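You operate a simulated robot arm through the tools that you are given. There is no shell and no other tool. Be economical: measure what you need, move in short steps, check, and stop when the job is done.

The job below is to be done with a simulated robot arm. You get a single attempt, and the scene is never put back.

Task
Put things in order on the top of the side table. At the end: the clear tall glass is on the beige wooden platter; the brown dotted pot from the top of the side table stands where the clear tall glass stood; the fudge jar stands where the brown dotted pot stood; the brown walnut from the top of the side table is in the clear small glass bowl; whatever was shut is shut again. Leave all else as you found it, and nothing knocked over.
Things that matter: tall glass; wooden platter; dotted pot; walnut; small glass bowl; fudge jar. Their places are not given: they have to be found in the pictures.

The check looks at the end state, three seconds after you hand in, the way a careful person would. Anything else that was tipped, shoved, dropped, spilled or broken makes it a failure.

Robot
A 6-joint arm with a two-finger parallel gripper, fixed in place. Base frame: the origin is at the foot of the arm, x ahead of it, y to its left, z up; the work surface is at about z = 0.8. Units: m, degrees, N and s.
With the tool pointing down near the work surface it reaches from about 0.26 to 0.68 m from the base axis. Its first joint turns from -66.0 to 66.0 degrees. Payload 2.9 kg.
The tool frame sits at the grasp point between the pads (the TCP): z along the fingers, y along the line on which they close. The tips reach 0.03 m beyond it. Largest opening 0.11 m; finger width 0.02, thickness 0.01; the body of the gripper, 0.048 by 0.112 m, starts 0.055 m behind the TCP.
Orientation is told as [roll, pitch, yaw] about the base's x, y, z axes, in that order, counted from this pose: with the fingers straight down and closing along the base's y, the tool's x points along the base's -x, its y along +y and its z along -z.

Tools
- The arm moves only by the tool nudge_tool. Its arguments are lists of equal length, an entry for each row: "delta_rot": the turn, a rotation vector about the base's x, y, z in degrees, a list of three; "travel": the shift along the base's x, y, z in m, a list of three; "fingers": the finger opening in m, from 0 to 0.11. In form: {"delta_rot": [[rx, ry, rz], ...], "travel": [[dx, dy, dz], ...], "fingers": [fingers, ...]}. A call has 1 to 10 rows; each row is the pose to reach, as a shift and turn from the pose commanded when the call began. A row lasts 0.2 s, in which the tool goes at most 0.05 m and 8.6 degrees; a call with a longer step from one row to the next is refused whole, and so is a gripper value outside its range. A pose out of reach is approached as far as the arm can. The call stops where the force on the tool passes 40 N (or 10 N more than at its start, if that is more) or the arm is blocked; 0.2 s more then pass. Each finger travels about 0.108 m/s and halts on what it meets, pressing with about 37 N; the grip force reading is that of the motor and also rises with nothing between the fingers. The clock runs only during rows and for 0.2 s after the last one: add rows that repeat a pose to give the fingers time. The reply holds the time, the measured pose of the TCP, the force on the tool along the base axes, the opening and the grip force, in the units named above and with some noise, and new pictures: "pictures" is both (left out), scene, wrist or none.
- Cameras (640 x 400 px; columns grow to the right, rows downward): "scene" is fixed at [0.0875, 0.4607, 1.3675]; the picture's right is [-0.54, -0.84, 0.00], its down [-0.56, 0.36, -0.74] and it looks along [0.62, -0.40, -0.67] (base axes); focal length 250 px, centre (320, 200). "wrist" rides on the gripper at [-0.036, 0, -0.057] in the tool frame; the picture's right is [0.00, -1.00, 0.00], its down [0.97, 0.00, -0.24] and it looks along [0.24, 0.00, 0.97] (tool axes); focal length 218 px, centre (320, 200).
- pixel_to_xyz(camera, pixels): for up to 12 pixels [column, row] of the newest picture of that camera ("zoom" is the newest enlarged one), the place [x, y, z] in the base frame of the surface seen there, good to about 0.002 m, but the place of the scene camera against the robot may be out by one fixed shift of up to 0.012 m in any direction. No time passes.
- enlarge(camera, box): a new picture of the part [left, top, right, bottom] of that camera's present view, enlarged. No time passes.
- finish_job(): hands the job in; it is judged then, once.

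Keep the steps short. Do not move on a guess: measure, check each grasp and each placing, and mend mistakes. In all there are 80 turns and 120 pictures (those below and enlarged ones count). Leave the gripper open and the arm clear of the work at the hand-in unless told otherwise, and finish with a single line.

The tools are called after "Request:" as name(argument=value, ...) on one line, values as JSON. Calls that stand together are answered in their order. nudge_tool: Moves the arm, as the interface text tells. Its arguments: {"type":"object","properties":{"delta_rot":{"type":"array","items":{"type":"array","items":{"type":"number"}}},"travel":{"type":"array","items":{"type":"array","items":{"type":"number"}}},"fingers":{"type":"array","items":{"type":"number"}},"pictures":{"type":"string","enum":["both","scene","wrist","none"]}},"required":["delta_rot","travel","fingers"]} The other tools are called the same way: pixel_to_xyz (camera, pixels) gives the place of the surface under pixels of a picture; enlarge (camera, box) takes an enlarged picture of a part of a camera's view; finish_job () hands the job in.

At the start:

```text
t: 0.0
eef_pos: [0.4035, 0.1641, 1.1861]
orientation: [0.1, 0.0, 0.1]
contact_force: [-0.2, -0.3, 0.1]
width: 0.11
grip_force: 0.0
```

scene: 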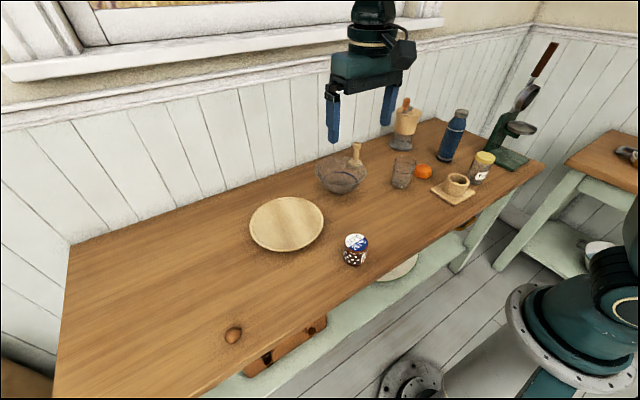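
wrist: 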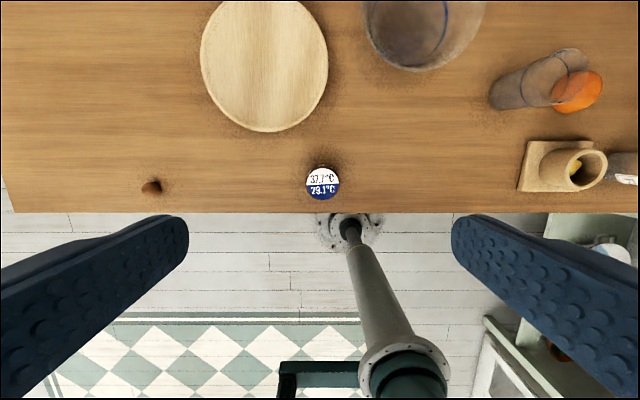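

I see a platter (287,223), a glass bowl (342,175), a tall glass (402,172), a jar with a blue and white lid (355,250) and a walnut (233,335). I'll enlarge two areas to identify them properly.

Request:
enlarge(camera="scene", box=[300, 90, 540, 240])

Request:
enlarge(camera="scene", box=[200, 180, 440, 380])

```text
2.67 times, centred on (420, 165) of scene
```

zoom: 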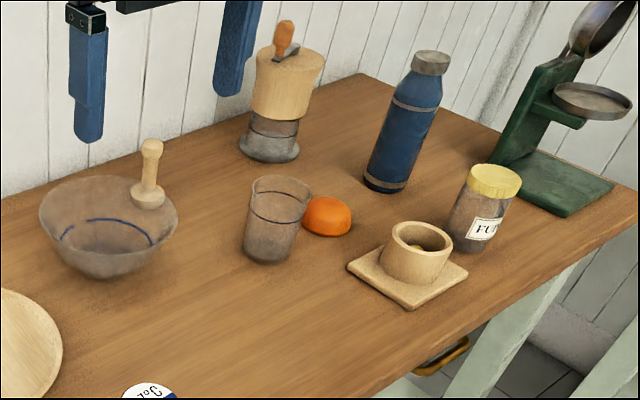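

```text
2.00 times, centred on (320, 280) of scene
```

zoom: 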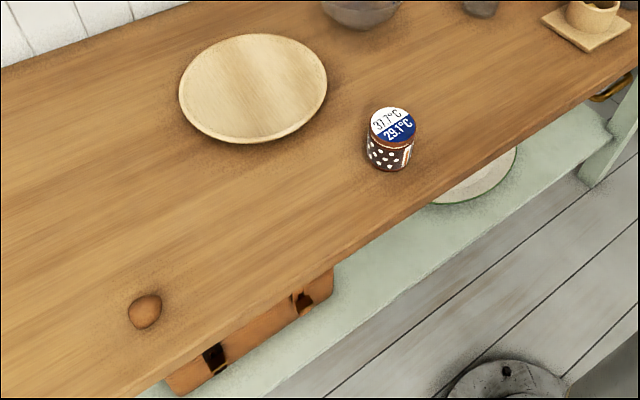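

Dotted pot: (355,250). Fudge jar: yellow lid, (482,165). Next I'll measure them all, plus the neighbours.

Request:
pixel_to_xyz(camera="scene", pixels=[[287, 223], [250, 225], [323, 220], [355, 242], [233, 334], [402, 180], [403, 160], [342, 188], [484, 157], [478, 178], [458, 181], [423, 171]])

Request:
pixel_to_xyz(camera="wrist", pixels=[[323, 183], [152, 188], [264, 60], [202, 60], [327, 60], [264, 130], [420, 30], [555, 80], [520, 95], [575, 165], [625, 165], [575, 90]])

Request:
enlarge(camera="wrist", box=[340, 0, 640, 200])

Request:
enlarge(camera="scene", box=[203, 310, 263, 350])

```text
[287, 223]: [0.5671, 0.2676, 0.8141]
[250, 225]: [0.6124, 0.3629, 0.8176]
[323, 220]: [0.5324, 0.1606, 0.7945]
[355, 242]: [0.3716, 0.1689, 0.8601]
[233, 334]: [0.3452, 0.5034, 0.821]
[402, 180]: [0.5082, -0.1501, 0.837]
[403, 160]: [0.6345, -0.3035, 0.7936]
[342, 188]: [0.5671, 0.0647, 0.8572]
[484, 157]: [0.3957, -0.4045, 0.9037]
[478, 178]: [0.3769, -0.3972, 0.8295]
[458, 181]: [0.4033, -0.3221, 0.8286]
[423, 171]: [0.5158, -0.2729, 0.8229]
```

```text
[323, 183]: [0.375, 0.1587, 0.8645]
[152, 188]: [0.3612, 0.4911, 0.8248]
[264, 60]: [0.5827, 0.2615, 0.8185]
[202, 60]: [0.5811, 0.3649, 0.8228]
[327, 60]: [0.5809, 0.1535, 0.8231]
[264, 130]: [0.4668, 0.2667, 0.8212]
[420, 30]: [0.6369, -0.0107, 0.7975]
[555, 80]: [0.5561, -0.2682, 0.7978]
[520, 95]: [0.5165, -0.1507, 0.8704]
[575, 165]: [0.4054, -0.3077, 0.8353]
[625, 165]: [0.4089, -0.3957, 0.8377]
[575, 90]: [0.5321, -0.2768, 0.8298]
```

```text
2.00 times, centred on (490, 100) of wrist
```

zoom: 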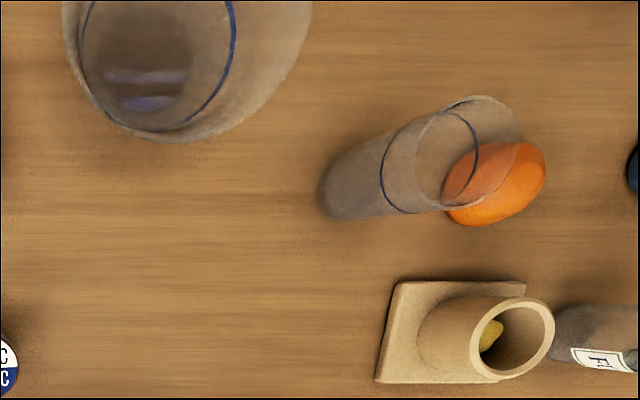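

```text
10.00 times, centred on (233, 330) of scene
```

zoom: 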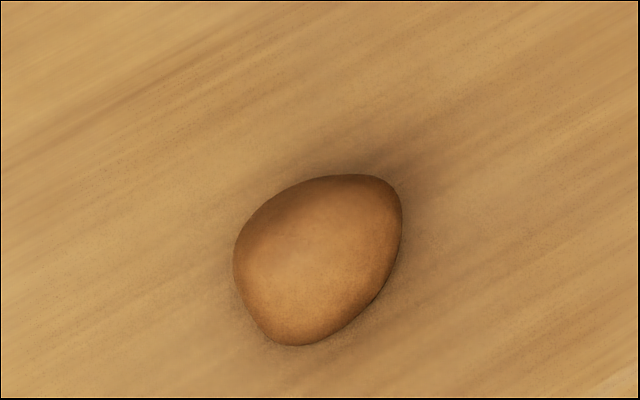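

The wrist-camera measurements are consistent, and the table top is at about z=0.797. I'll start with the walnut near (0.36,0.49) and move to about 0.15 m above it to look.

Request:
nudge_tool(delta_rot=[[0, 0, 0], [0, 0, 0], [0, 0, 0], [0, 0, 0], [0, 0, 0], [0, 0, 0], [0, 0, 0], [0, 0, 0], [0, 0, 0], [0, 0, 0]], travel=[[-0.004, 0.033, -0.02], [-0.009, 0.065, -0.04], [-0.013, 0.098, -0.06], [-0.017, 0.13, -0.08], [-0.022, 0.163, -0.1], [-0.026, 0.196, -0.12], [-0.03, 0.228, -0.14], [-0.035, 0.261, -0.16], [-0.039, 0.293, -0.18], [-0.0435, 0.326, -0.2]], fingers=[0.08, 0.08, 0.08, 0.08, 0.08, 0.08, 0.08, 0.08, 0.08, 0.08], pictures="wrist")

```text
t: 2.2
eef_pos: [0.3611, 0.4911, 0.9843]
orientation: [0.0, 0.0, 0.1]
contact_force: [-1.0, 0.6, 0.3]
width: 0.0799
grip_force: 0.0
```

wrist: 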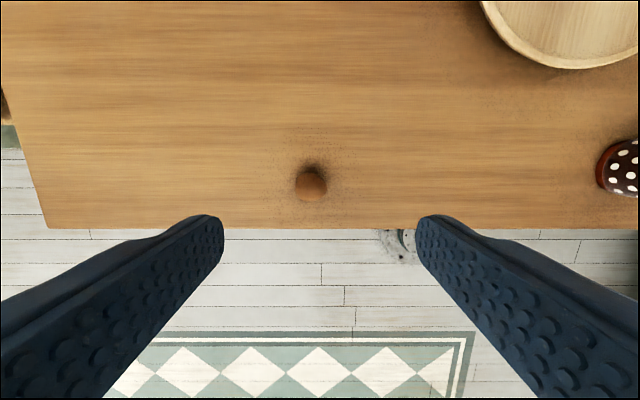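

The walnut is at about (311,184). I'll measure its edges.

Request:
pixel_to_xyz(camera="wrist", pixels=[[311, 184], [298, 184], [324, 184], [311, 172], [311, 196], [400, 150]])

Request:
enlarge(camera="wrist", box=[281, 154, 345, 214])

```text
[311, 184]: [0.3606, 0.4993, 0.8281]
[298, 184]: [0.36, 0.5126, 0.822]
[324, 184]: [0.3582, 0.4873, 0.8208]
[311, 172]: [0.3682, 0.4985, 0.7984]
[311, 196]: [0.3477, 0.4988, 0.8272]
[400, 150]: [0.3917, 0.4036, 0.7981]
```

```text
6.67 times, centred on (313, 184) of wrist
```

zoom: 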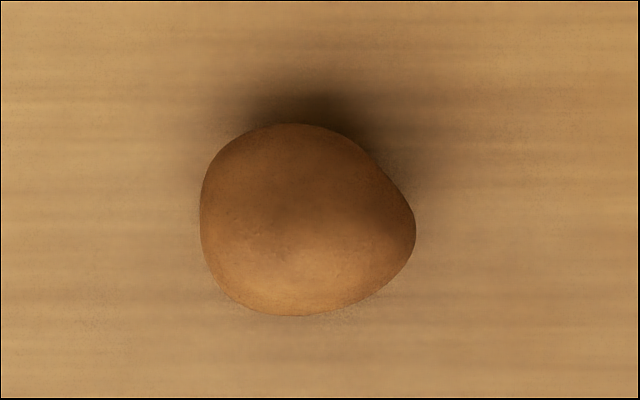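

The walnut's centre is about (0.354,0.499), it is about 0.03 m wide, and its top is at 0.828. I'll centre over it and lower to TCP z≈0.834, so the tips reach 0.804.

Request:
nudge_tool(delta_rot=[[0, 0, 0], [0, 0, 0], [0, 0, 0], [0, 0, 0], [0, 0, 0], [0, 0, 0]], travel=[[-0.007, 0.008, -0.03], [-0.007, 0.008, -0.07], [-0.007, 0.008, -0.11], [-0.007, 0.008, -0.135], [-0.007, 0.008, -0.15], [-0.007, 0.008, -0.15]], fingers=[0.07, 0.07, 0.07, 0.07, 0.07, 0.07], pictures="wrist")

```text
t: 3.6
eef_pos: [0.3523, 0.4975, 0.8353]
orientation: [0.1, -0.1, 0.0]
contact_force: [0.1, 0.6, 0.2]
width: 0.0697
grip_force: 0.0
```

wrist: 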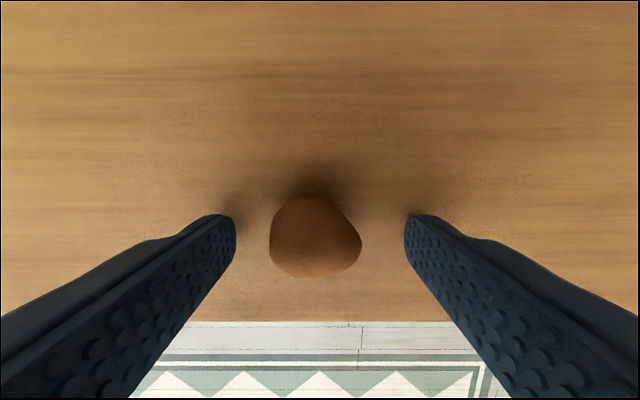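

The walnut sits between the fingertips, so I'll close.

Request:
nudge_tool(delta_rot=[[0, 0, 0], [0, 0, 0], [0, 0, 0], [0, 0, 0]], travel=[[0, 0, -0.002], [0, 0, -0.002], [0, 0, -0.002], [0, 0, -0.002]], fingers=[0.04, 0.02, 0.015, 0.015], pictures="wrist")

```text
t: 4.6
eef_pos: [0.354, 0.4991, 0.8331]
orientation: [0.0, 0.0, 0.0]
contact_force: [-0.8, 0.3, 0.9]
width: 0.028
grip_force: 36.8
```

wrist: 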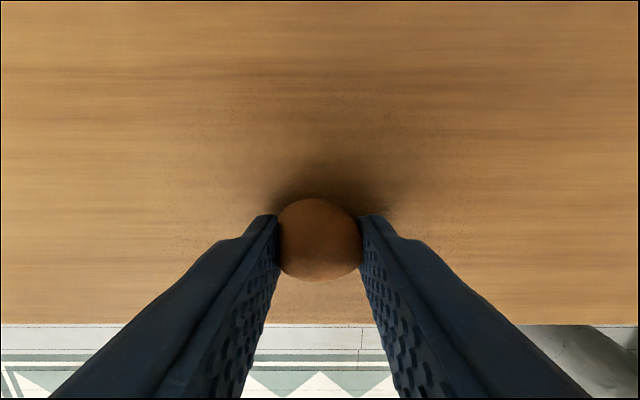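

The walnut is held at width 0.028. I'll lift it and carry it to about (0.55,0.05) above the bowl.

Request:
nudge_tool(delta_rot=[[0, 0, 0], [0, 0, 0], [0, 0, 0], [0, 0, 0], [0, 0, 0], [0, 0, 0], [0, 0, 0], [0, 0, 0], [0, 0, 0], [0, 0, 0]], travel=[[0, 0, 0.04], [0, 0, 0.08], [0, 0, 0.12], [0, 0, 0.16], [0.01, -0.03, 0.19], [0.025, -0.07, 0.21], [0.045, -0.11, 0.22], [0.06, -0.15, 0.22], [0.08, -0.19, 0.22], [0.1, -0.23, 0.22]], fingers=[0.015, 0.015, 0.015, 0.015, 0.015, 0.015, 0.015, 0.015, 0.015, 0.015], pictures="none")

Request:
nudge_tool(delta_rot=[[0, 0, 0], [0, 0, 0], [0, 0, 0], [0, 0, 0], [0, 0, 0], [0, 0, 0]], travel=[[0.015, -0.04, 0], [0.03, -0.08, 0], [0.045, -0.12, 0], [0.06, -0.16, 0], [0.07, -0.2, 0], [0.08, -0.22, 0]], fingers=[0.015, 0.015, 0.015, 0.015, 0.015, 0.015], pictures="both")

```text
t: 6.8
eef_pos: [0.4547, 0.2677, 1.0533]
orientation: [0.1, 0.0, 0.1]
contact_force: [-0.1, 0.0, -0.7]
width: 0.0281
grip_force: 36.1
```

```text
t: 8.2
eef_pos: [0.5334, 0.0478, 1.0547]
orientation: [0.0, 0.0, 0.0]
contact_force: [0.4, -0.2, 0.7]
width: 0.0276
grip_force: 37.1
```

scene: 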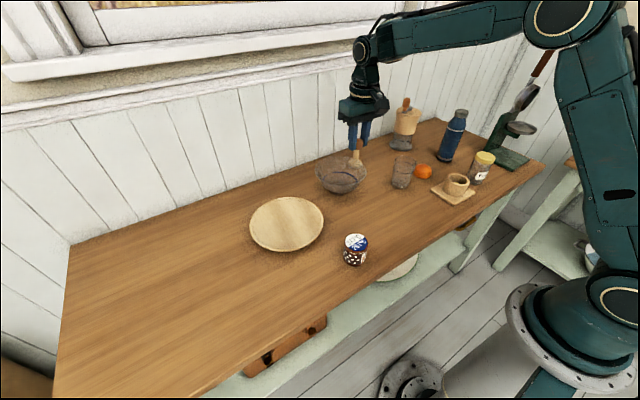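
wrist: 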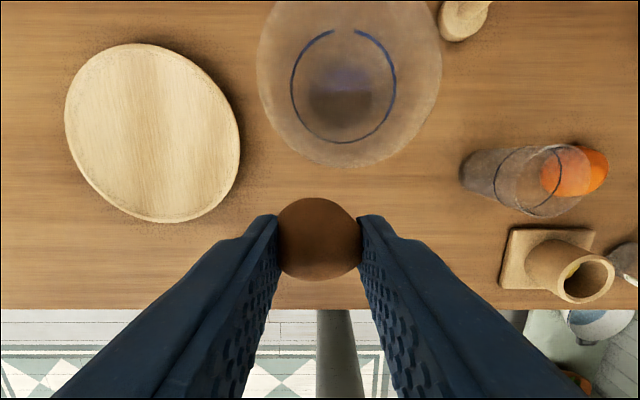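

The bowl is empty and the pestle stands outside it at the upper right (462,15). I'll measure the rim, the floor of the bowl and the pestle.

Request:
pixel_to_xyz(camera="wrist", pixels=[[345, 165], [258, 75], [440, 75], [268, 20], [343, 85], [462, 15], [152, 130], [70, 130], [239, 150], [152, 45], [480, 178], [540, 215]])

Request:
enlarge(camera="scene", box=[300, 100, 460, 210])

```text
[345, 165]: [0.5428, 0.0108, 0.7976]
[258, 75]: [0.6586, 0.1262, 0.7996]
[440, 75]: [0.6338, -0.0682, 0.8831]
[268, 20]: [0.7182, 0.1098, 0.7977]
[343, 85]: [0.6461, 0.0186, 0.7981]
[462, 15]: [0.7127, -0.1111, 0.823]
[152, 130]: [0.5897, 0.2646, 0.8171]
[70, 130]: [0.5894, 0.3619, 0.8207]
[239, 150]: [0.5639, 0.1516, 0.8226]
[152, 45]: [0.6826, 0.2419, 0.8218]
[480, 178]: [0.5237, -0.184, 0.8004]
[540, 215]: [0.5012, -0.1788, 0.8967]
```

```text
3.64 times, centred on (380, 155) of scene
```

zoom: 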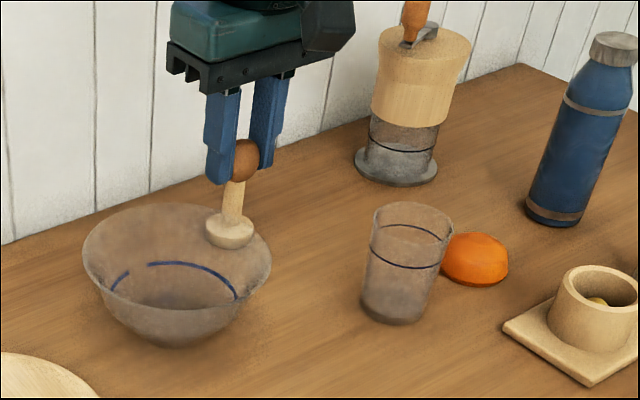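

The rim is at z≈0.883 with its centre at about (0.637,0.019) and radius about 0.089. I'll move over the centre and lower into the bowl partway, to TCP z≈0.90.

Request:
nudge_tool(delta_rot=[[0, 0, 0], [0, 0, 0], [0, 0, 0], [0, 0, 0], [0, 0, 0], [0, 0, 0], [0, 0, 0], [0, 0, 0]], travel=[[0.04, -0.01, 0], [0.08, -0.02, 0], [0.104, -0.029, 0], [0.104, -0.029, -0.04], [0.104, -0.029, -0.08], [0.104, -0.029, -0.12], [0.104, -0.029, -0.15], [0.104, -0.029, -0.155]], fingers=[0.015, 0.015, 0.015, 0.015, 0.015, 0.015, 0.015, 0.015], pictures="both")

```text
t: 10.0
eef_pos: [0.638, 0.0214, 0.8973]
orientation: [0.0, 0.0, 0.1]
contact_force: [0.6, -0.1, -0.1]
width: 0.0274
grip_force: 36.7
```

scene: 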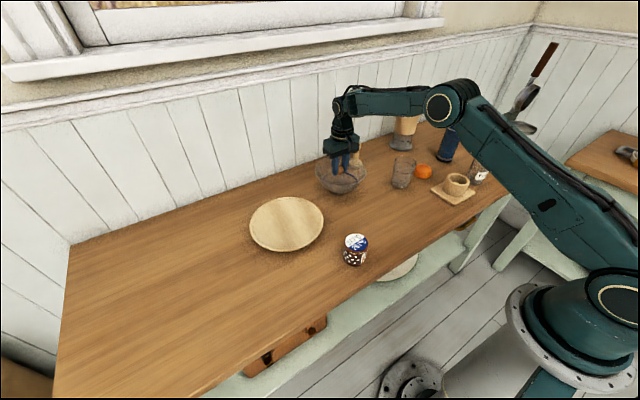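
wrist: 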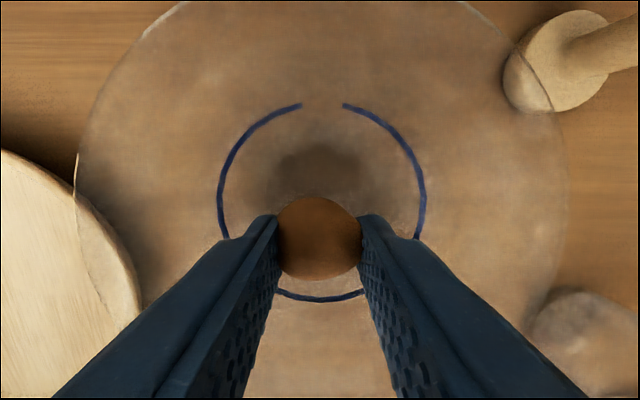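

We're centred inside the rim and the pestle is clear. I'll lower 0.044 and open modestly.

Request:
nudge_tool(delta_rot=[[0, 0, 0], [0, 0, 0], [0, 0, 0], [0, 0, 0], [0, 0, 0], [0, 0, 0]], travel=[[0, 0, -0.02], [0, 0, -0.035], [0, 0, -0.044], [0, 0, -0.044], [0, 0, -0.044], [0, 0, -0.044]], fingers=[0.015, 0.015, 0.015, 0.015, 0.048, 0.048], pictures="wrist")

```text
t: 11.4
eef_pos: [0.6381, 0.0189, 0.855]
orientation: [0.0, 0.0, 0.0]
contact_force: [-0.7, 0.1, 0.9]
width: 0.0481
grip_force: 0.0
```

wrist: 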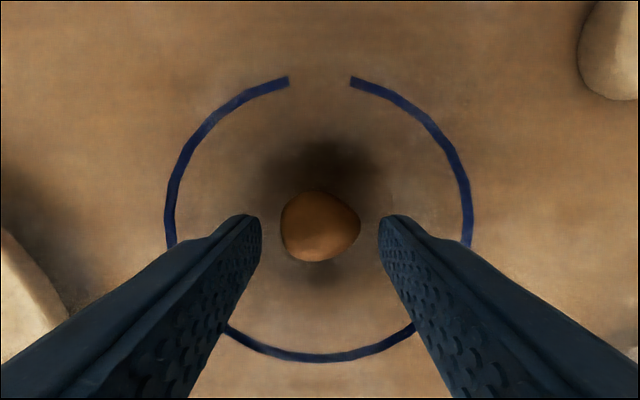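

The walnut is released in the bowl. I'll go straight up and then toward the glass near (0.47,-0.17) for a look.

Request:
nudge_tool(delta_rot=[[0, 0, 0], [0, 0, 0], [0, 0, 0], [0, 0, 0], [0, 0, 0], [0, 0, 0], [0, 0, 0], [0, 0, 0], [0, 0, 0], [0, 0, 0]], travel=[[0, 0, 0.04], [0, 0, 0.08], [0, 0, 0.12], [0, 0, 0.16], [-0.03, -0.02, 0.19], [-0.06, -0.05, 0.21], [-0.09, -0.085, 0.22], [-0.12, -0.12, 0.22], [-0.14, -0.16, 0.22], [-0.15, -0.19, 0.22]], fingers=[0.048, 0.048, 0.048, 0.08, 0.11, 0.11, 0.11, 0.11, 0.11, 0.11], pictures="both")

```text
t: 13.6
eef_pos: [0.4867, -0.1694, 1.0745]
orientation: [0.0, 0.0, 0.0]
contact_force: [0.2, 0.0, -0.4]
width: 0.1099
grip_force: 0.0
```

scene: 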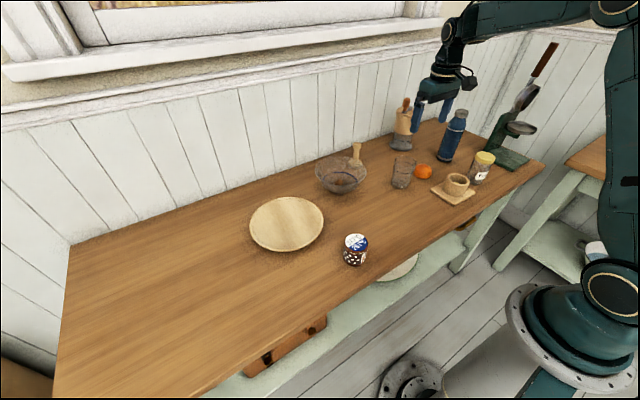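
wrist: 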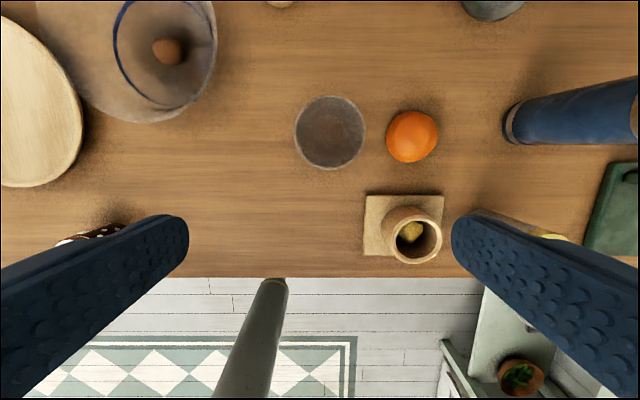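

The walnut is in the bowl at (168,50) and the glass rim is centred at about (330,132). I'll enlarge and measure.

Request:
enlarge(camera="wrist", box=[270, 72, 460, 192])

Request:
pixel_to_xyz(camera="wrist", pixels=[[330, 132], [296, 132], [297, 132], [365, 132], [364, 132], [330, 98], [330, 168], [388, 137], [412, 115], [412, 137], [405, 205], [366, 220]])

```text
3.33 times, centred on (365, 132) of wrist
```

zoom: 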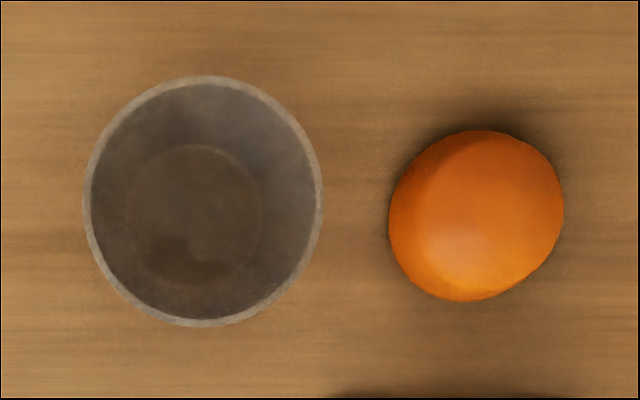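

```text
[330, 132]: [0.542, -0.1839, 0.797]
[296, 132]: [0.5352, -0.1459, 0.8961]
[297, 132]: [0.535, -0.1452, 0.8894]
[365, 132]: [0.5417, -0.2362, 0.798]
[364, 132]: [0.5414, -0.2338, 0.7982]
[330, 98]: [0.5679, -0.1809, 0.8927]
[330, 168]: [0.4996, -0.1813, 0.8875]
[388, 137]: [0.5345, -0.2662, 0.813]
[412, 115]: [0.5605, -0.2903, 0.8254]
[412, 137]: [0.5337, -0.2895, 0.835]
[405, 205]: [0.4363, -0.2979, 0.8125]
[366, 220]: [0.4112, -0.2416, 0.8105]
```

The glass is upright at about (0.536,-0.180), with the rim at z≈0.893 and diameter about 0.073. The gap to the orange is about 0.05 m. I'll descend with an opening of 0.092 to TCP z≈0.93 first and check the finger clearance.

Request:
nudge_tool(delta_rot=[[0, 0, 0], [0, 0, 0], [0, 0, 0], [0, 0, 0], [0, 0, 0]], travel=[[0.04, -0.008, 0], [0.049, -0.011, -0.03], [0.049, -0.011, -0.07], [0.049, -0.011, -0.11], [0.049, -0.011, -0.135]], fingers=[0.094, 0.094, 0.094, 0.094, 0.094], pictures="both")

```text
t: 14.8
eef_pos: [0.536, -0.1818, 0.9395]
orientation: [0.0, 0.0, 0.0]
contact_force: [-1.1, -0.4, 0.3]
width: 0.0939
grip_force: 0.1
```

scene: 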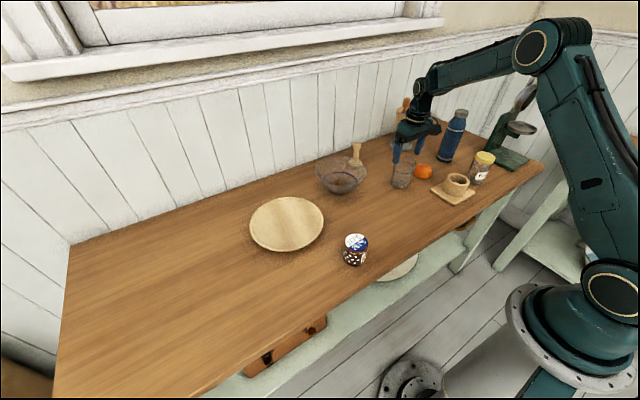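
wrist: 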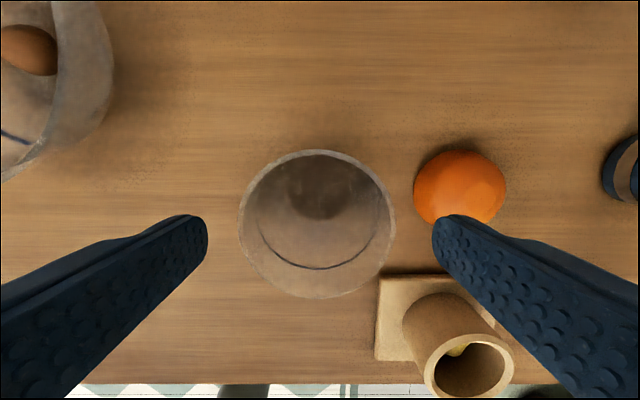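

The glass is well centred (rim centre at about (317,223)). I'll shift +0.0015 in y, descend to TCP z≈0.858 and close.

Request:
nudge_tool(delta_rot=[[0, 0, 0], [0, 0, 0], [0, 0, 0], [0, 0, 0], [0, 0, 0], [0, 0, 0], [0, 0, 0]], travel=[[0, 0.0015, -0.03], [0, 0.0015, -0.06], [0, 0.0015, -0.081], [0, 0.0015, -0.081], [0, 0.0015, -0.081], [0, 0.0015, -0.081], [0, 0.0015, -0.081]], fingers=[0.094, 0.094, 0.094, 0.075, 0.055, 0.055, 0.055], pictures="wrist")

```text
t: 16.4
eef_pos: [0.5357, -0.1803, 0.8586]
orientation: [0.0, 0.0, 0.0]
contact_force: [-0.7, -0.4, -0.2]
width: 0.0723
grip_force: 36.8
```

wrist: 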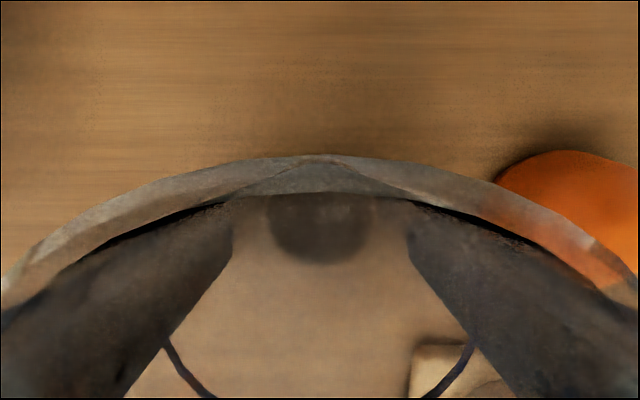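

Gripped at width 0.072. I'll lift slowly 0.16 and look.

Request:
nudge_tool(delta_rot=[[0, 0, 0], [0, 0, 0], [0, 0, 0], [0, 0, 0], [0, 0, 0], [0, 0, 0]], travel=[[0, 0, 0.01], [0, 0, 0.04], [0, 0, 0.08], [0, 0, 0.12], [0, 0, 0.16], [0, 0, 0.16]], fingers=[0.055, 0.055, 0.055, 0.055, 0.055, 0.055], pictures="scene")

```text
t: 17.8
eef_pos: [0.5358, -0.1797, 1.0196]
orientation: [0.1, 0.0, 0.0]
contact_force: [-0.1, -0.2, -2.1]
width: 0.0723
grip_force: 37.2
```

scene: 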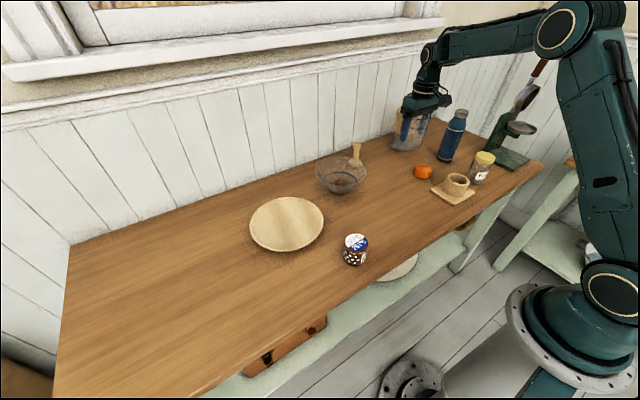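

The glass is held. I'll carry it over to the platter centre at about (0.577,0.259).

Request:
nudge_tool(delta_rot=[[0, 0, 0], [0, 0, 0], [0, 0, 0], [0, 0, 0], [0, 0, 0], [0, 0, 0], [0, 0, 0], [0, 0, 0], [0, 0, 0], [0, 0, 0]], travel=[[0.002, 0.03, 0], [0.004, 0.075, 0], [0.008, 0.123, 0], [0.012, 0.171, 0], [0.016, 0.219, 0], [0.02, 0.267, 0], [0.025, 0.315, 0], [0.03, 0.363, 0], [0.036, 0.41, 0], [0.041, 0.439, 0]], fingers=[0.055, 0.055, 0.055, 0.055, 0.055, 0.055, 0.055, 0.055, 0.055, 0.055], pictures="both")

```text
t: 20.0
eef_pos: [0.5772, 0.2607, 1.0186]
orientation: [0.0, -0.1, 0.0]
contact_force: [-0.2, 0.3, -2.7]
width: 0.0724
grip_force: 37.2
```

scene: 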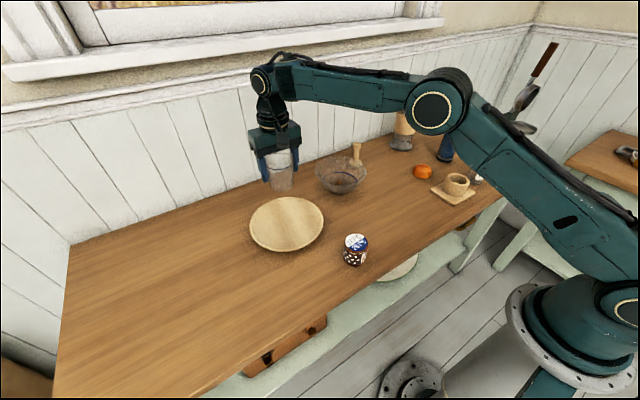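
wrist: 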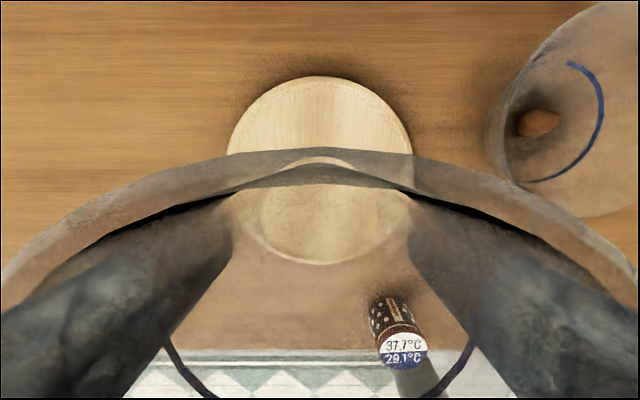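

Centred over the platter. The platter surface is at about 0.8175, so contact is expected at TCP z≈0.879. I'll descend to just above that.

Request:
nudge_tool(delta_rot=[[0, 0, 0], [0, 0, 0], [0, 0, 0], [0, 0, 0], [0, 0, 0], [0, 0, 0]], travel=[[0, 0, -0.035], [0, 0, -0.075], [0, 0, -0.11], [0, 0, -0.128], [0, 0, -0.136], [0, 0, -0.136]], fingers=[0.055, 0.055, 0.055, 0.055, 0.055, 0.055], pictures="scene")

Request:
nudge_tool(delta_rot=[[0, 0, 0], [0, 0, 0]], travel=[[0, 0, -0.002], [0, 0, -0.002]], fingers=[0.055, 0.055], pictures="none")

```text
t: 21.4
eef_pos: [0.577, 0.2585, 0.8814]
orientation: [0.0, 0.0, 0.0]
contact_force: [0.5, 0.2, -1.0]
width: 0.0721
grip_force: 37.2
```

scene: 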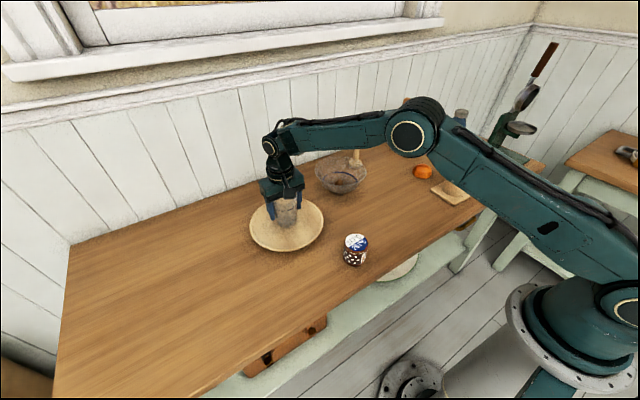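

```text
t: 22.0
eef_pos: [0.5777, 0.2587, 0.8815]
orientation: [0.0, 0.0, 0.0]
contact_force: [-0.4, 0.5, -2.8]
width: 0.0722
grip_force: 37.1
```

No contact yet (force about -2, which is just the glass's weight). I'll go down in small steps.

Request:
nudge_tool(delta_rot=[[0, 0, 0], [0, 0, 0]], travel=[[0, 0, -0.0015], [0, 0, -0.0015]], fingers=[0.055, 0.055], pictures="none")

Request:
nudge_tool(delta_rot=[[0, 0, 0], [0, 0, 0]], travel=[[0, 0, -0.0015], [0, 0, -0.0015]], fingers=[0.055, 0.055], pictures="none")

```text
t: 22.6
eef_pos: [0.5771, 0.2596, 0.8794]
orientation: [0.1, 0.0, 0.0]
contact_force: [-0.3, -0.5, -1.6]
width: 0.072
grip_force: 37.0
```

```text
t: 23.2
eef_pos: [0.5783, 0.2598, 0.879]
orientation: [0.0, 0.0, 0.0]
contact_force: [-4.2, -1.2, 8.9]
width: 0.0722
grip_force: 36.9
```

Contact: the upward force rose to about 9 N. I'll open the fingers slowly and then rise.

Request:
nudge_tool(delta_rot=[[0, 0, 0], [0, 0, 0], [0, 0, 0], [0, 0, 0], [0, 0, 0], [0, 0, 0]], travel=[[0, 0, 0.0005], [0, 0, 0.0005], [0, 0, 0.001], [0, 0, 0.03], [0, 0, 0.07], [0, 0, 0.11]], fingers=[0.078, 0.095, 0.095, 0.095, 0.095, 0.095], pictures="both")

```text
t: 24.6
eef_pos: [0.5787, 0.2603, 0.9872]
orientation: [0.1, -0.1, 0.0]
contact_force: [0.6, -0.5, 0.3]
width: 0.0951
grip_force: 0.0
```

scene: 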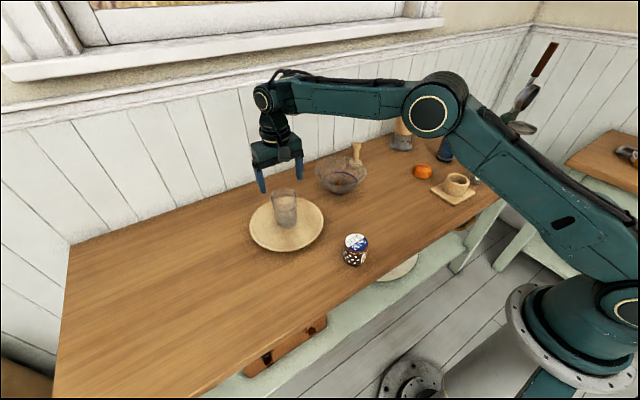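
wrist: 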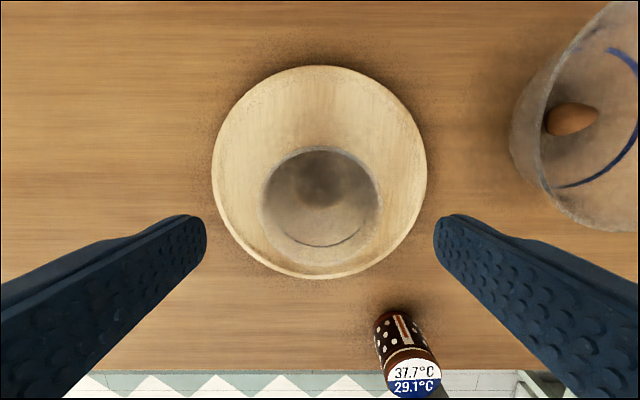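

The glass stands on the platter. I'll move over the dotted pot near (0.375,0.159).

Request:
nudge_tool(delta_rot=[[0, 0, 0], [0, 0, 0], [0, 0, 0], [0, 0, 0], [0, 0, 0], [0, 0, 0]], travel=[[-0.03, -0.01, 0.03], [-0.07, -0.03, 0.03], [-0.11, -0.05, 0.03], [-0.15, -0.07, 0.03], [-0.19, -0.09, 0.03], [-0.205, -0.101, 0.03]], fingers=[0.095, 0.095, 0.095, 0.095, 0.095, 0.095], pictures="wrist")

```text
t: 26.0
eef_pos: [0.3726, 0.1564, 1.018]
orientation: [0.0, 0.0, 0.1]
contact_force: [0.1, 0.8, 0.5]
width: 0.095
grip_force: 0.2
```

wrist: 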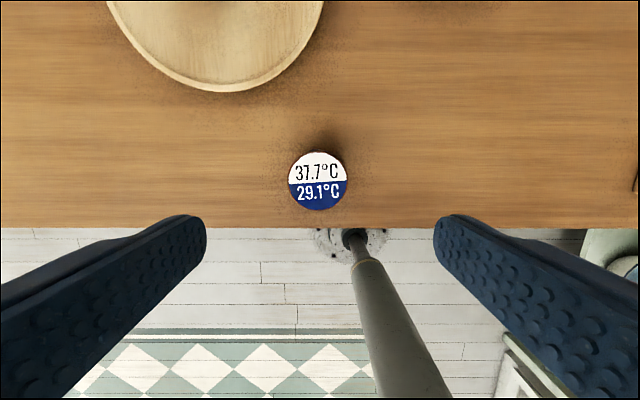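

The lid disc runs from columns 288 to 347 and rows 152 to 210. I'll measure it.

Request:
pixel_to_xyz(camera="wrist", pixels=[[318, 181], [290, 181], [345, 181], [318, 154], [318, 208], [318, 148]])

Request:
enlarge(camera="scene", box=[320, 220, 390, 276])

```text
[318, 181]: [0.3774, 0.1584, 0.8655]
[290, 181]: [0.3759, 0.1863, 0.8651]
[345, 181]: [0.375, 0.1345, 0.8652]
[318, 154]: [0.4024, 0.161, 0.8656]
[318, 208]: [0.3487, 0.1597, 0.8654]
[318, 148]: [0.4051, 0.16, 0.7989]
```

```text
7.14 times, centred on (355, 248) of scene
```

zoom: 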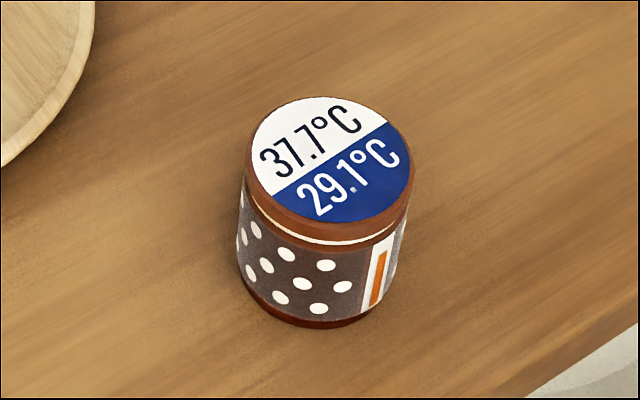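

The pot is at (0.376,0.160), diameter about 0.055, top at 0.8655. I'll descend to TCP z≈0.838 and close.

Request:
nudge_tool(delta_rot=[[0, 0, 0], [0, 0, 0], [0, 0, 0], [0, 0, 0], [0, 0, 0], [0, 0, 0], [0, 0, 0], [0, 0, 0], [0, 0, 0], [0, 0, 0]], travel=[[0.003, 0.002, -0.04], [0.003, 0.002, -0.08], [0.003, 0.002, -0.12], [0.003, 0.002, -0.155], [0.003, 0.002, -0.18], [0.003, 0.002, -0.18], [0.003, 0.002, -0.18], [0.003, 0.002, -0.18], [0.003, 0.002, -0.18], [0.003, 0.002, -0.18]], fingers=[0.09, 0.09, 0.09, 0.09, 0.09, 0.07, 0.055, 0.045, 0.04, 0.04], pictures="both")

```text
t: 28.2
eef_pos: [0.3768, 0.1613, 0.8388]
orientation: [0.0, 0.0, 0.0]
contact_force: [0.6, 0.0, 0.7]
width: 0.059
grip_force: 37.0
```

scene: 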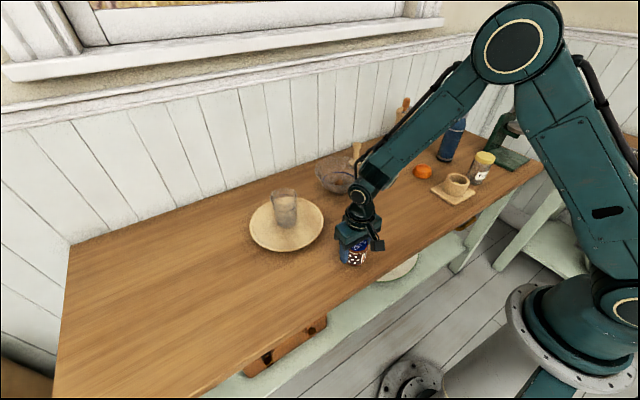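
wrist: 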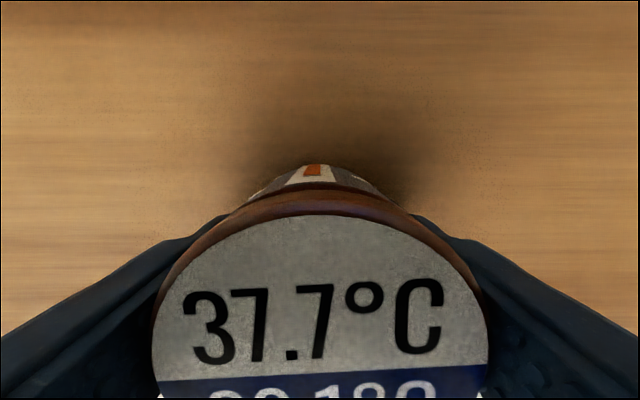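

Gripped at 0.059. I'll lift and carry it toward (0.536,-0.180).

Request:
nudge_tool(delta_rot=[[0, 0, 0], [0, 0, 0], [0, 0, 0], [0, 0, 0], [0, 0, 0], [0, 0, 0], [0, 0, 0], [0, 0, 0]], travel=[[0, 0, 0.01], [0, 0, 0.04], [0, 0, 0.08], [0, 0, 0.12], [0.01, -0.03, 0.14], [0.03, -0.07, 0.15], [0.045, -0.11, 0.15], [0.06, -0.15, 0.15]], fingers=[0.04, 0.04, 0.04, 0.04, 0.04, 0.04, 0.04, 0.04], pictures="none")

Request:
nudge_tool(delta_rot=[[0, 0, 0], [0, 0, 0], [0, 0, 0], [0, 0, 0], [0, 0, 0], [0, 0, 0]], travel=[[0.02, -0.04, 0], [0.04, -0.08, 0], [0.06, -0.12, 0], [0.08, -0.16, 0], [0.0995, -0.191, 0], [0.0995, -0.191, 0]], fingers=[0.04, 0.04, 0.04, 0.04, 0.04, 0.04], pictures="both")

```text
t: 30.0
eef_pos: [0.4365, 0.0091, 0.9861]
orientation: [-0.1, 0.0, 0.2]
contact_force: [1.2, -0.4, -2.3]
width: 0.0593
grip_force: 37.4
```

```text
t: 31.4
eef_pos: [0.5362, -0.1816, 0.988]
orientation: [0.0, -0.1, 0.0]
contact_force: [-0.3, -0.5, -1.8]
width: 0.0596
grip_force: 37.3
```

scene: 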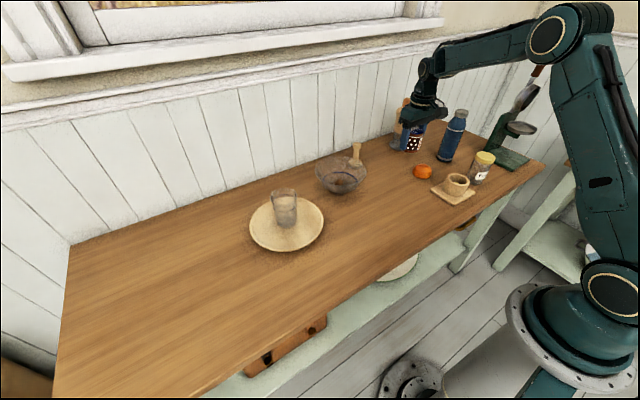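
wrist: 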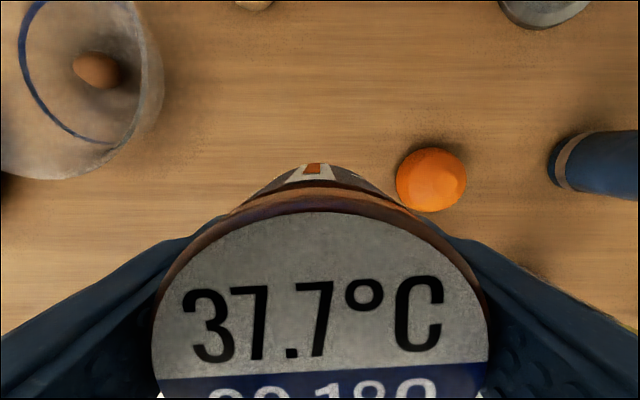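

We're at the right spot and the fingers stay clear of the orange. I'll lower to 2 mm above the pick height.

Request:
nudge_tool(delta_rot=[[0, 0, 0], [0, 0, 0], [0, 0, 0], [0, 0, 0], [0, 0, 0], [0, 0, 0]], travel=[[0, 0, -0.04], [0, 0, -0.08], [0, 0, -0.12], [0, 0, -0.14], [0, 0, -0.148], [0, 0, -0.148]], fingers=[0.04, 0.04, 0.04, 0.04, 0.04, 0.04], pictures="none")

Request:
nudge_tool(delta_rot=[[0, 0, 0], [0, 0, 0]], travel=[[0, 0, -0.0015], [0, 0, -0.0015]], fingers=[0.04, 0.04], pictures="scene")

```text
t: 32.8
eef_pos: [0.536, -0.1817, 0.84]
orientation: [0.1, -0.1, -0.1]
contact_force: [-0.1, 0.1, -1.0]
width: 0.0595
grip_force: 37.6
```

```text
t: 33.4
eef_pos: [0.535, -0.1813, 0.8378]
orientation: [0.0, 0.0, -0.1]
contact_force: [-2.2, 0.2, 2.1]
width: 0.0594
grip_force: 36.8
```

scene: 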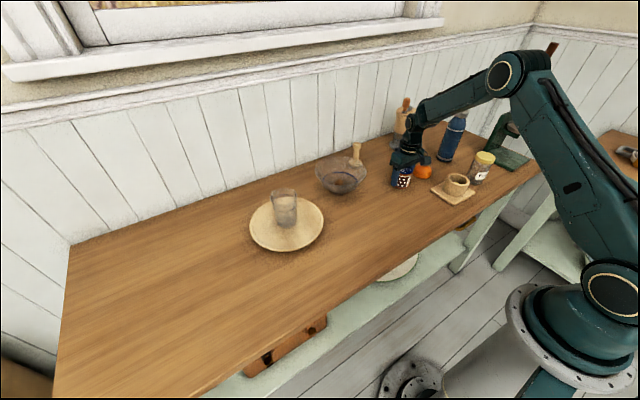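

It has light contact with the table. I'll open, then go straight up.

Request:
nudge_tool(delta_rot=[[0, 0, 0], [0, 0, 0], [0, 0, 0], [0, 0, 0], [0, 0, 0], [0, 0, 0], [0, 0, 0], [0, 0, 0]], travel=[[0, 0, 0], [0, 0, 0], [0, 0, 0.001], [0, 0, 0.03], [0, 0, 0.07], [0, 0, 0.11], [0, 0, 0.15], [0, 0, 0.19]], fingers=[0.066, 0.088, 0.088, 0.088, 0.088, 0.088, 0.088, 0.088], pictures="both")

```text
t: 35.2
eef_pos: [0.5356, -0.1814, 1.0287]
orientation: [0.1, 0.0, 0.0]
contact_force: [0.2, 0.6, 1.2]
width: 0.0878
grip_force: 0.1
```

scene: 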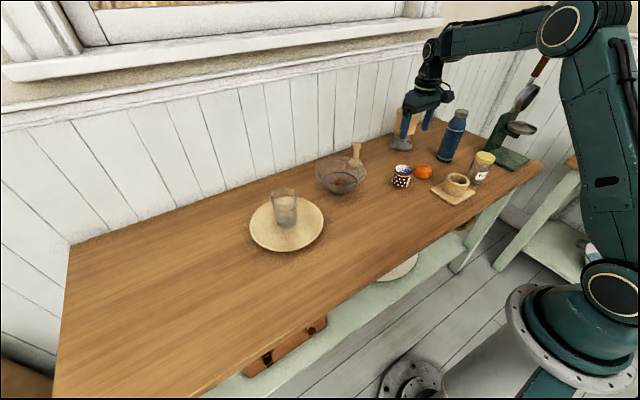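
wrist: 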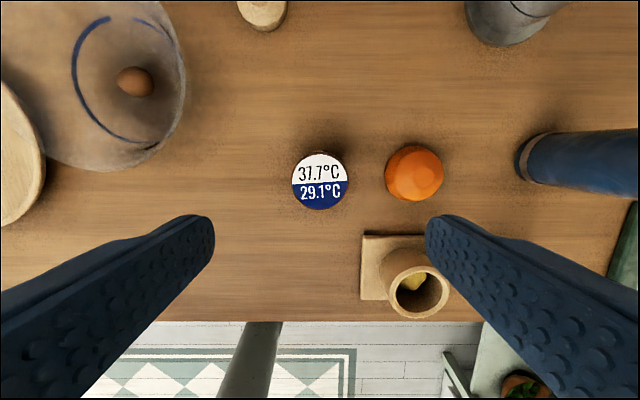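

The pot stands in place of the glass. I'll move to about 0.2 m above the fudge jar near (0.39,-0.40) to look.

Request:
nudge_tool(delta_rot=[[0, 0, 0], [0, 0, 0], [0, 0, 0], [0, 0, 0], [0, 0, 0], [0, 0, 0], [0, 0, 0]], travel=[[-0.01, -0.02, 0.035], [-0.03, -0.05, 0.06], [-0.055, -0.09, 0.06], [-0.08, -0.13, 0.06], [-0.11, -0.165, 0.06], [-0.135, -0.2, 0.06], [-0.145, -0.219, 0.06]], fingers=[0.088, 0.1, 0.11, 0.11, 0.11, 0.11, 0.11], pictures="both")

```text
t: 36.8
eef_pos: [0.3897, -0.3992, 1.0887]
orientation: [-0.1, 0.0, 0.0]
contact_force: [-1.0, -0.2, -0.1]
width: 0.1097
grip_force: 0.0
```

scene: 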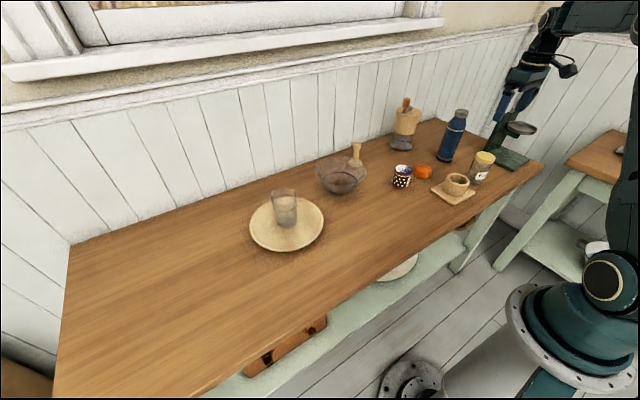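
wrist: 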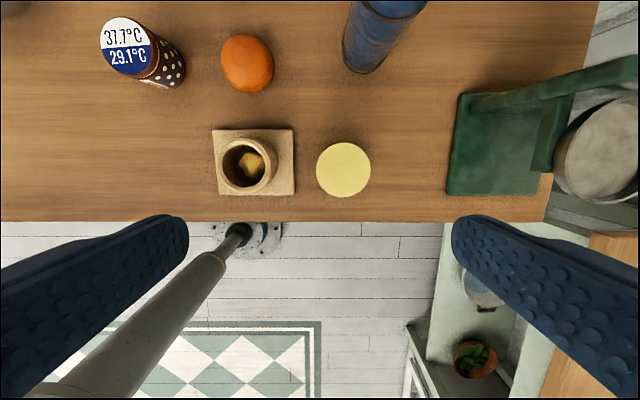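

I see the yellow lid centred at about (343,170), the mortar board's right edge at column 294, and the green stand from column 447. I'll measure these.

Request:
pixel_to_xyz(camera="wrist", pixels=[[343, 170], [319, 170], [368, 170], [343, 145], [343, 195], [293, 160], [275, 170], [249, 190], [450, 160], [545, 140], [585, 100], [570, 185]])

Request:
enlarge(camera="scene", box=[420, 30, 600, 210])

```text
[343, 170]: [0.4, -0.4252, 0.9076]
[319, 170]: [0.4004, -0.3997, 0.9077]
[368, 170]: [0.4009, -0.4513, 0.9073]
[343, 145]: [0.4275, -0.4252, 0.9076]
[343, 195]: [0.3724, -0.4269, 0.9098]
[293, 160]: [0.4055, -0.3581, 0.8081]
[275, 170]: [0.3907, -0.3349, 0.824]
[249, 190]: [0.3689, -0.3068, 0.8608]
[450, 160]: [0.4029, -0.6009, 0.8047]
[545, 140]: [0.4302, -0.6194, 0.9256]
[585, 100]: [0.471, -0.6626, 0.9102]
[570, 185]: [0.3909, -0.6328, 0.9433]
```

```text
2.22 times, centred on (510, 120) of scene
```

zoom: 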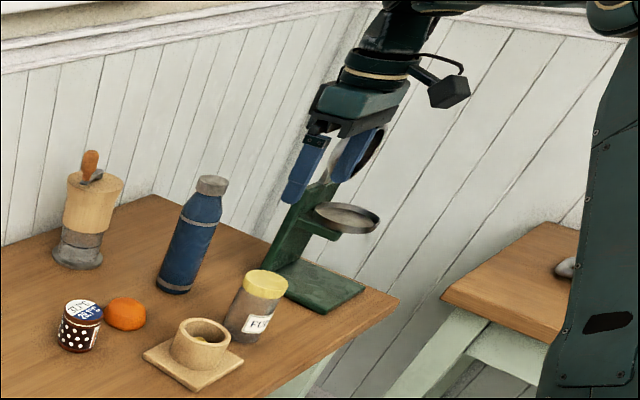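

The lid centre is (0.400,-0.4255,0.908) with diameter about 0.055. The board edge is at y=-0.358 and the mortar cup at -0.335. Closing along y with an opening of 0.084 clears both. I'll descend partway and check.

Request:
nudge_tool(delta_rot=[[0, 0, 0], [0, 0, 0], [0, 0, 0], [0, 0, 0], [0, 0, 0]], travel=[[0.0105, -0.0265, 0], [0.0105, -0.0265, -0.04], [0.0105, -0.0265, -0.08], [0.0105, -0.0265, -0.12], [0.0105, -0.0265, -0.135]], fingers=[0.09, 0.084, 0.084, 0.084, 0.084], pictures="both")

```text
t: 38.0
eef_pos: [0.4004, -0.4258, 0.9534]
orientation: [0.0, 0.0, 0.0]
contact_force: [-0.2, -0.2, 0.1]
width: 0.0842
grip_force: 0.0
```

scene: 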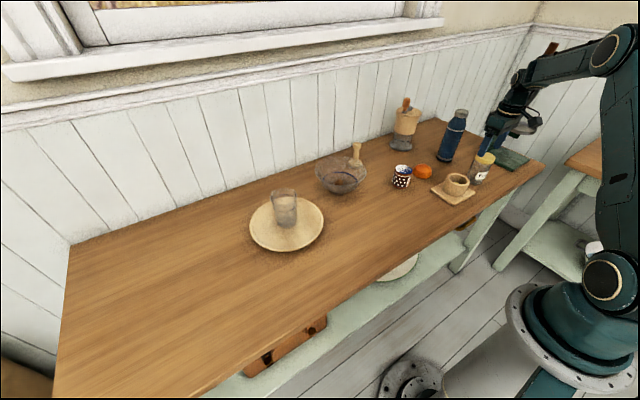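
wrist: 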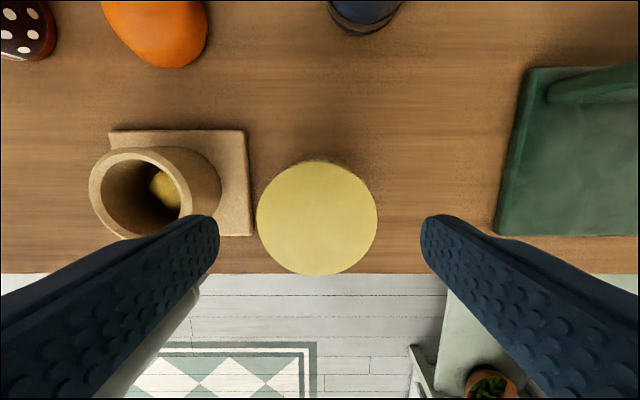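

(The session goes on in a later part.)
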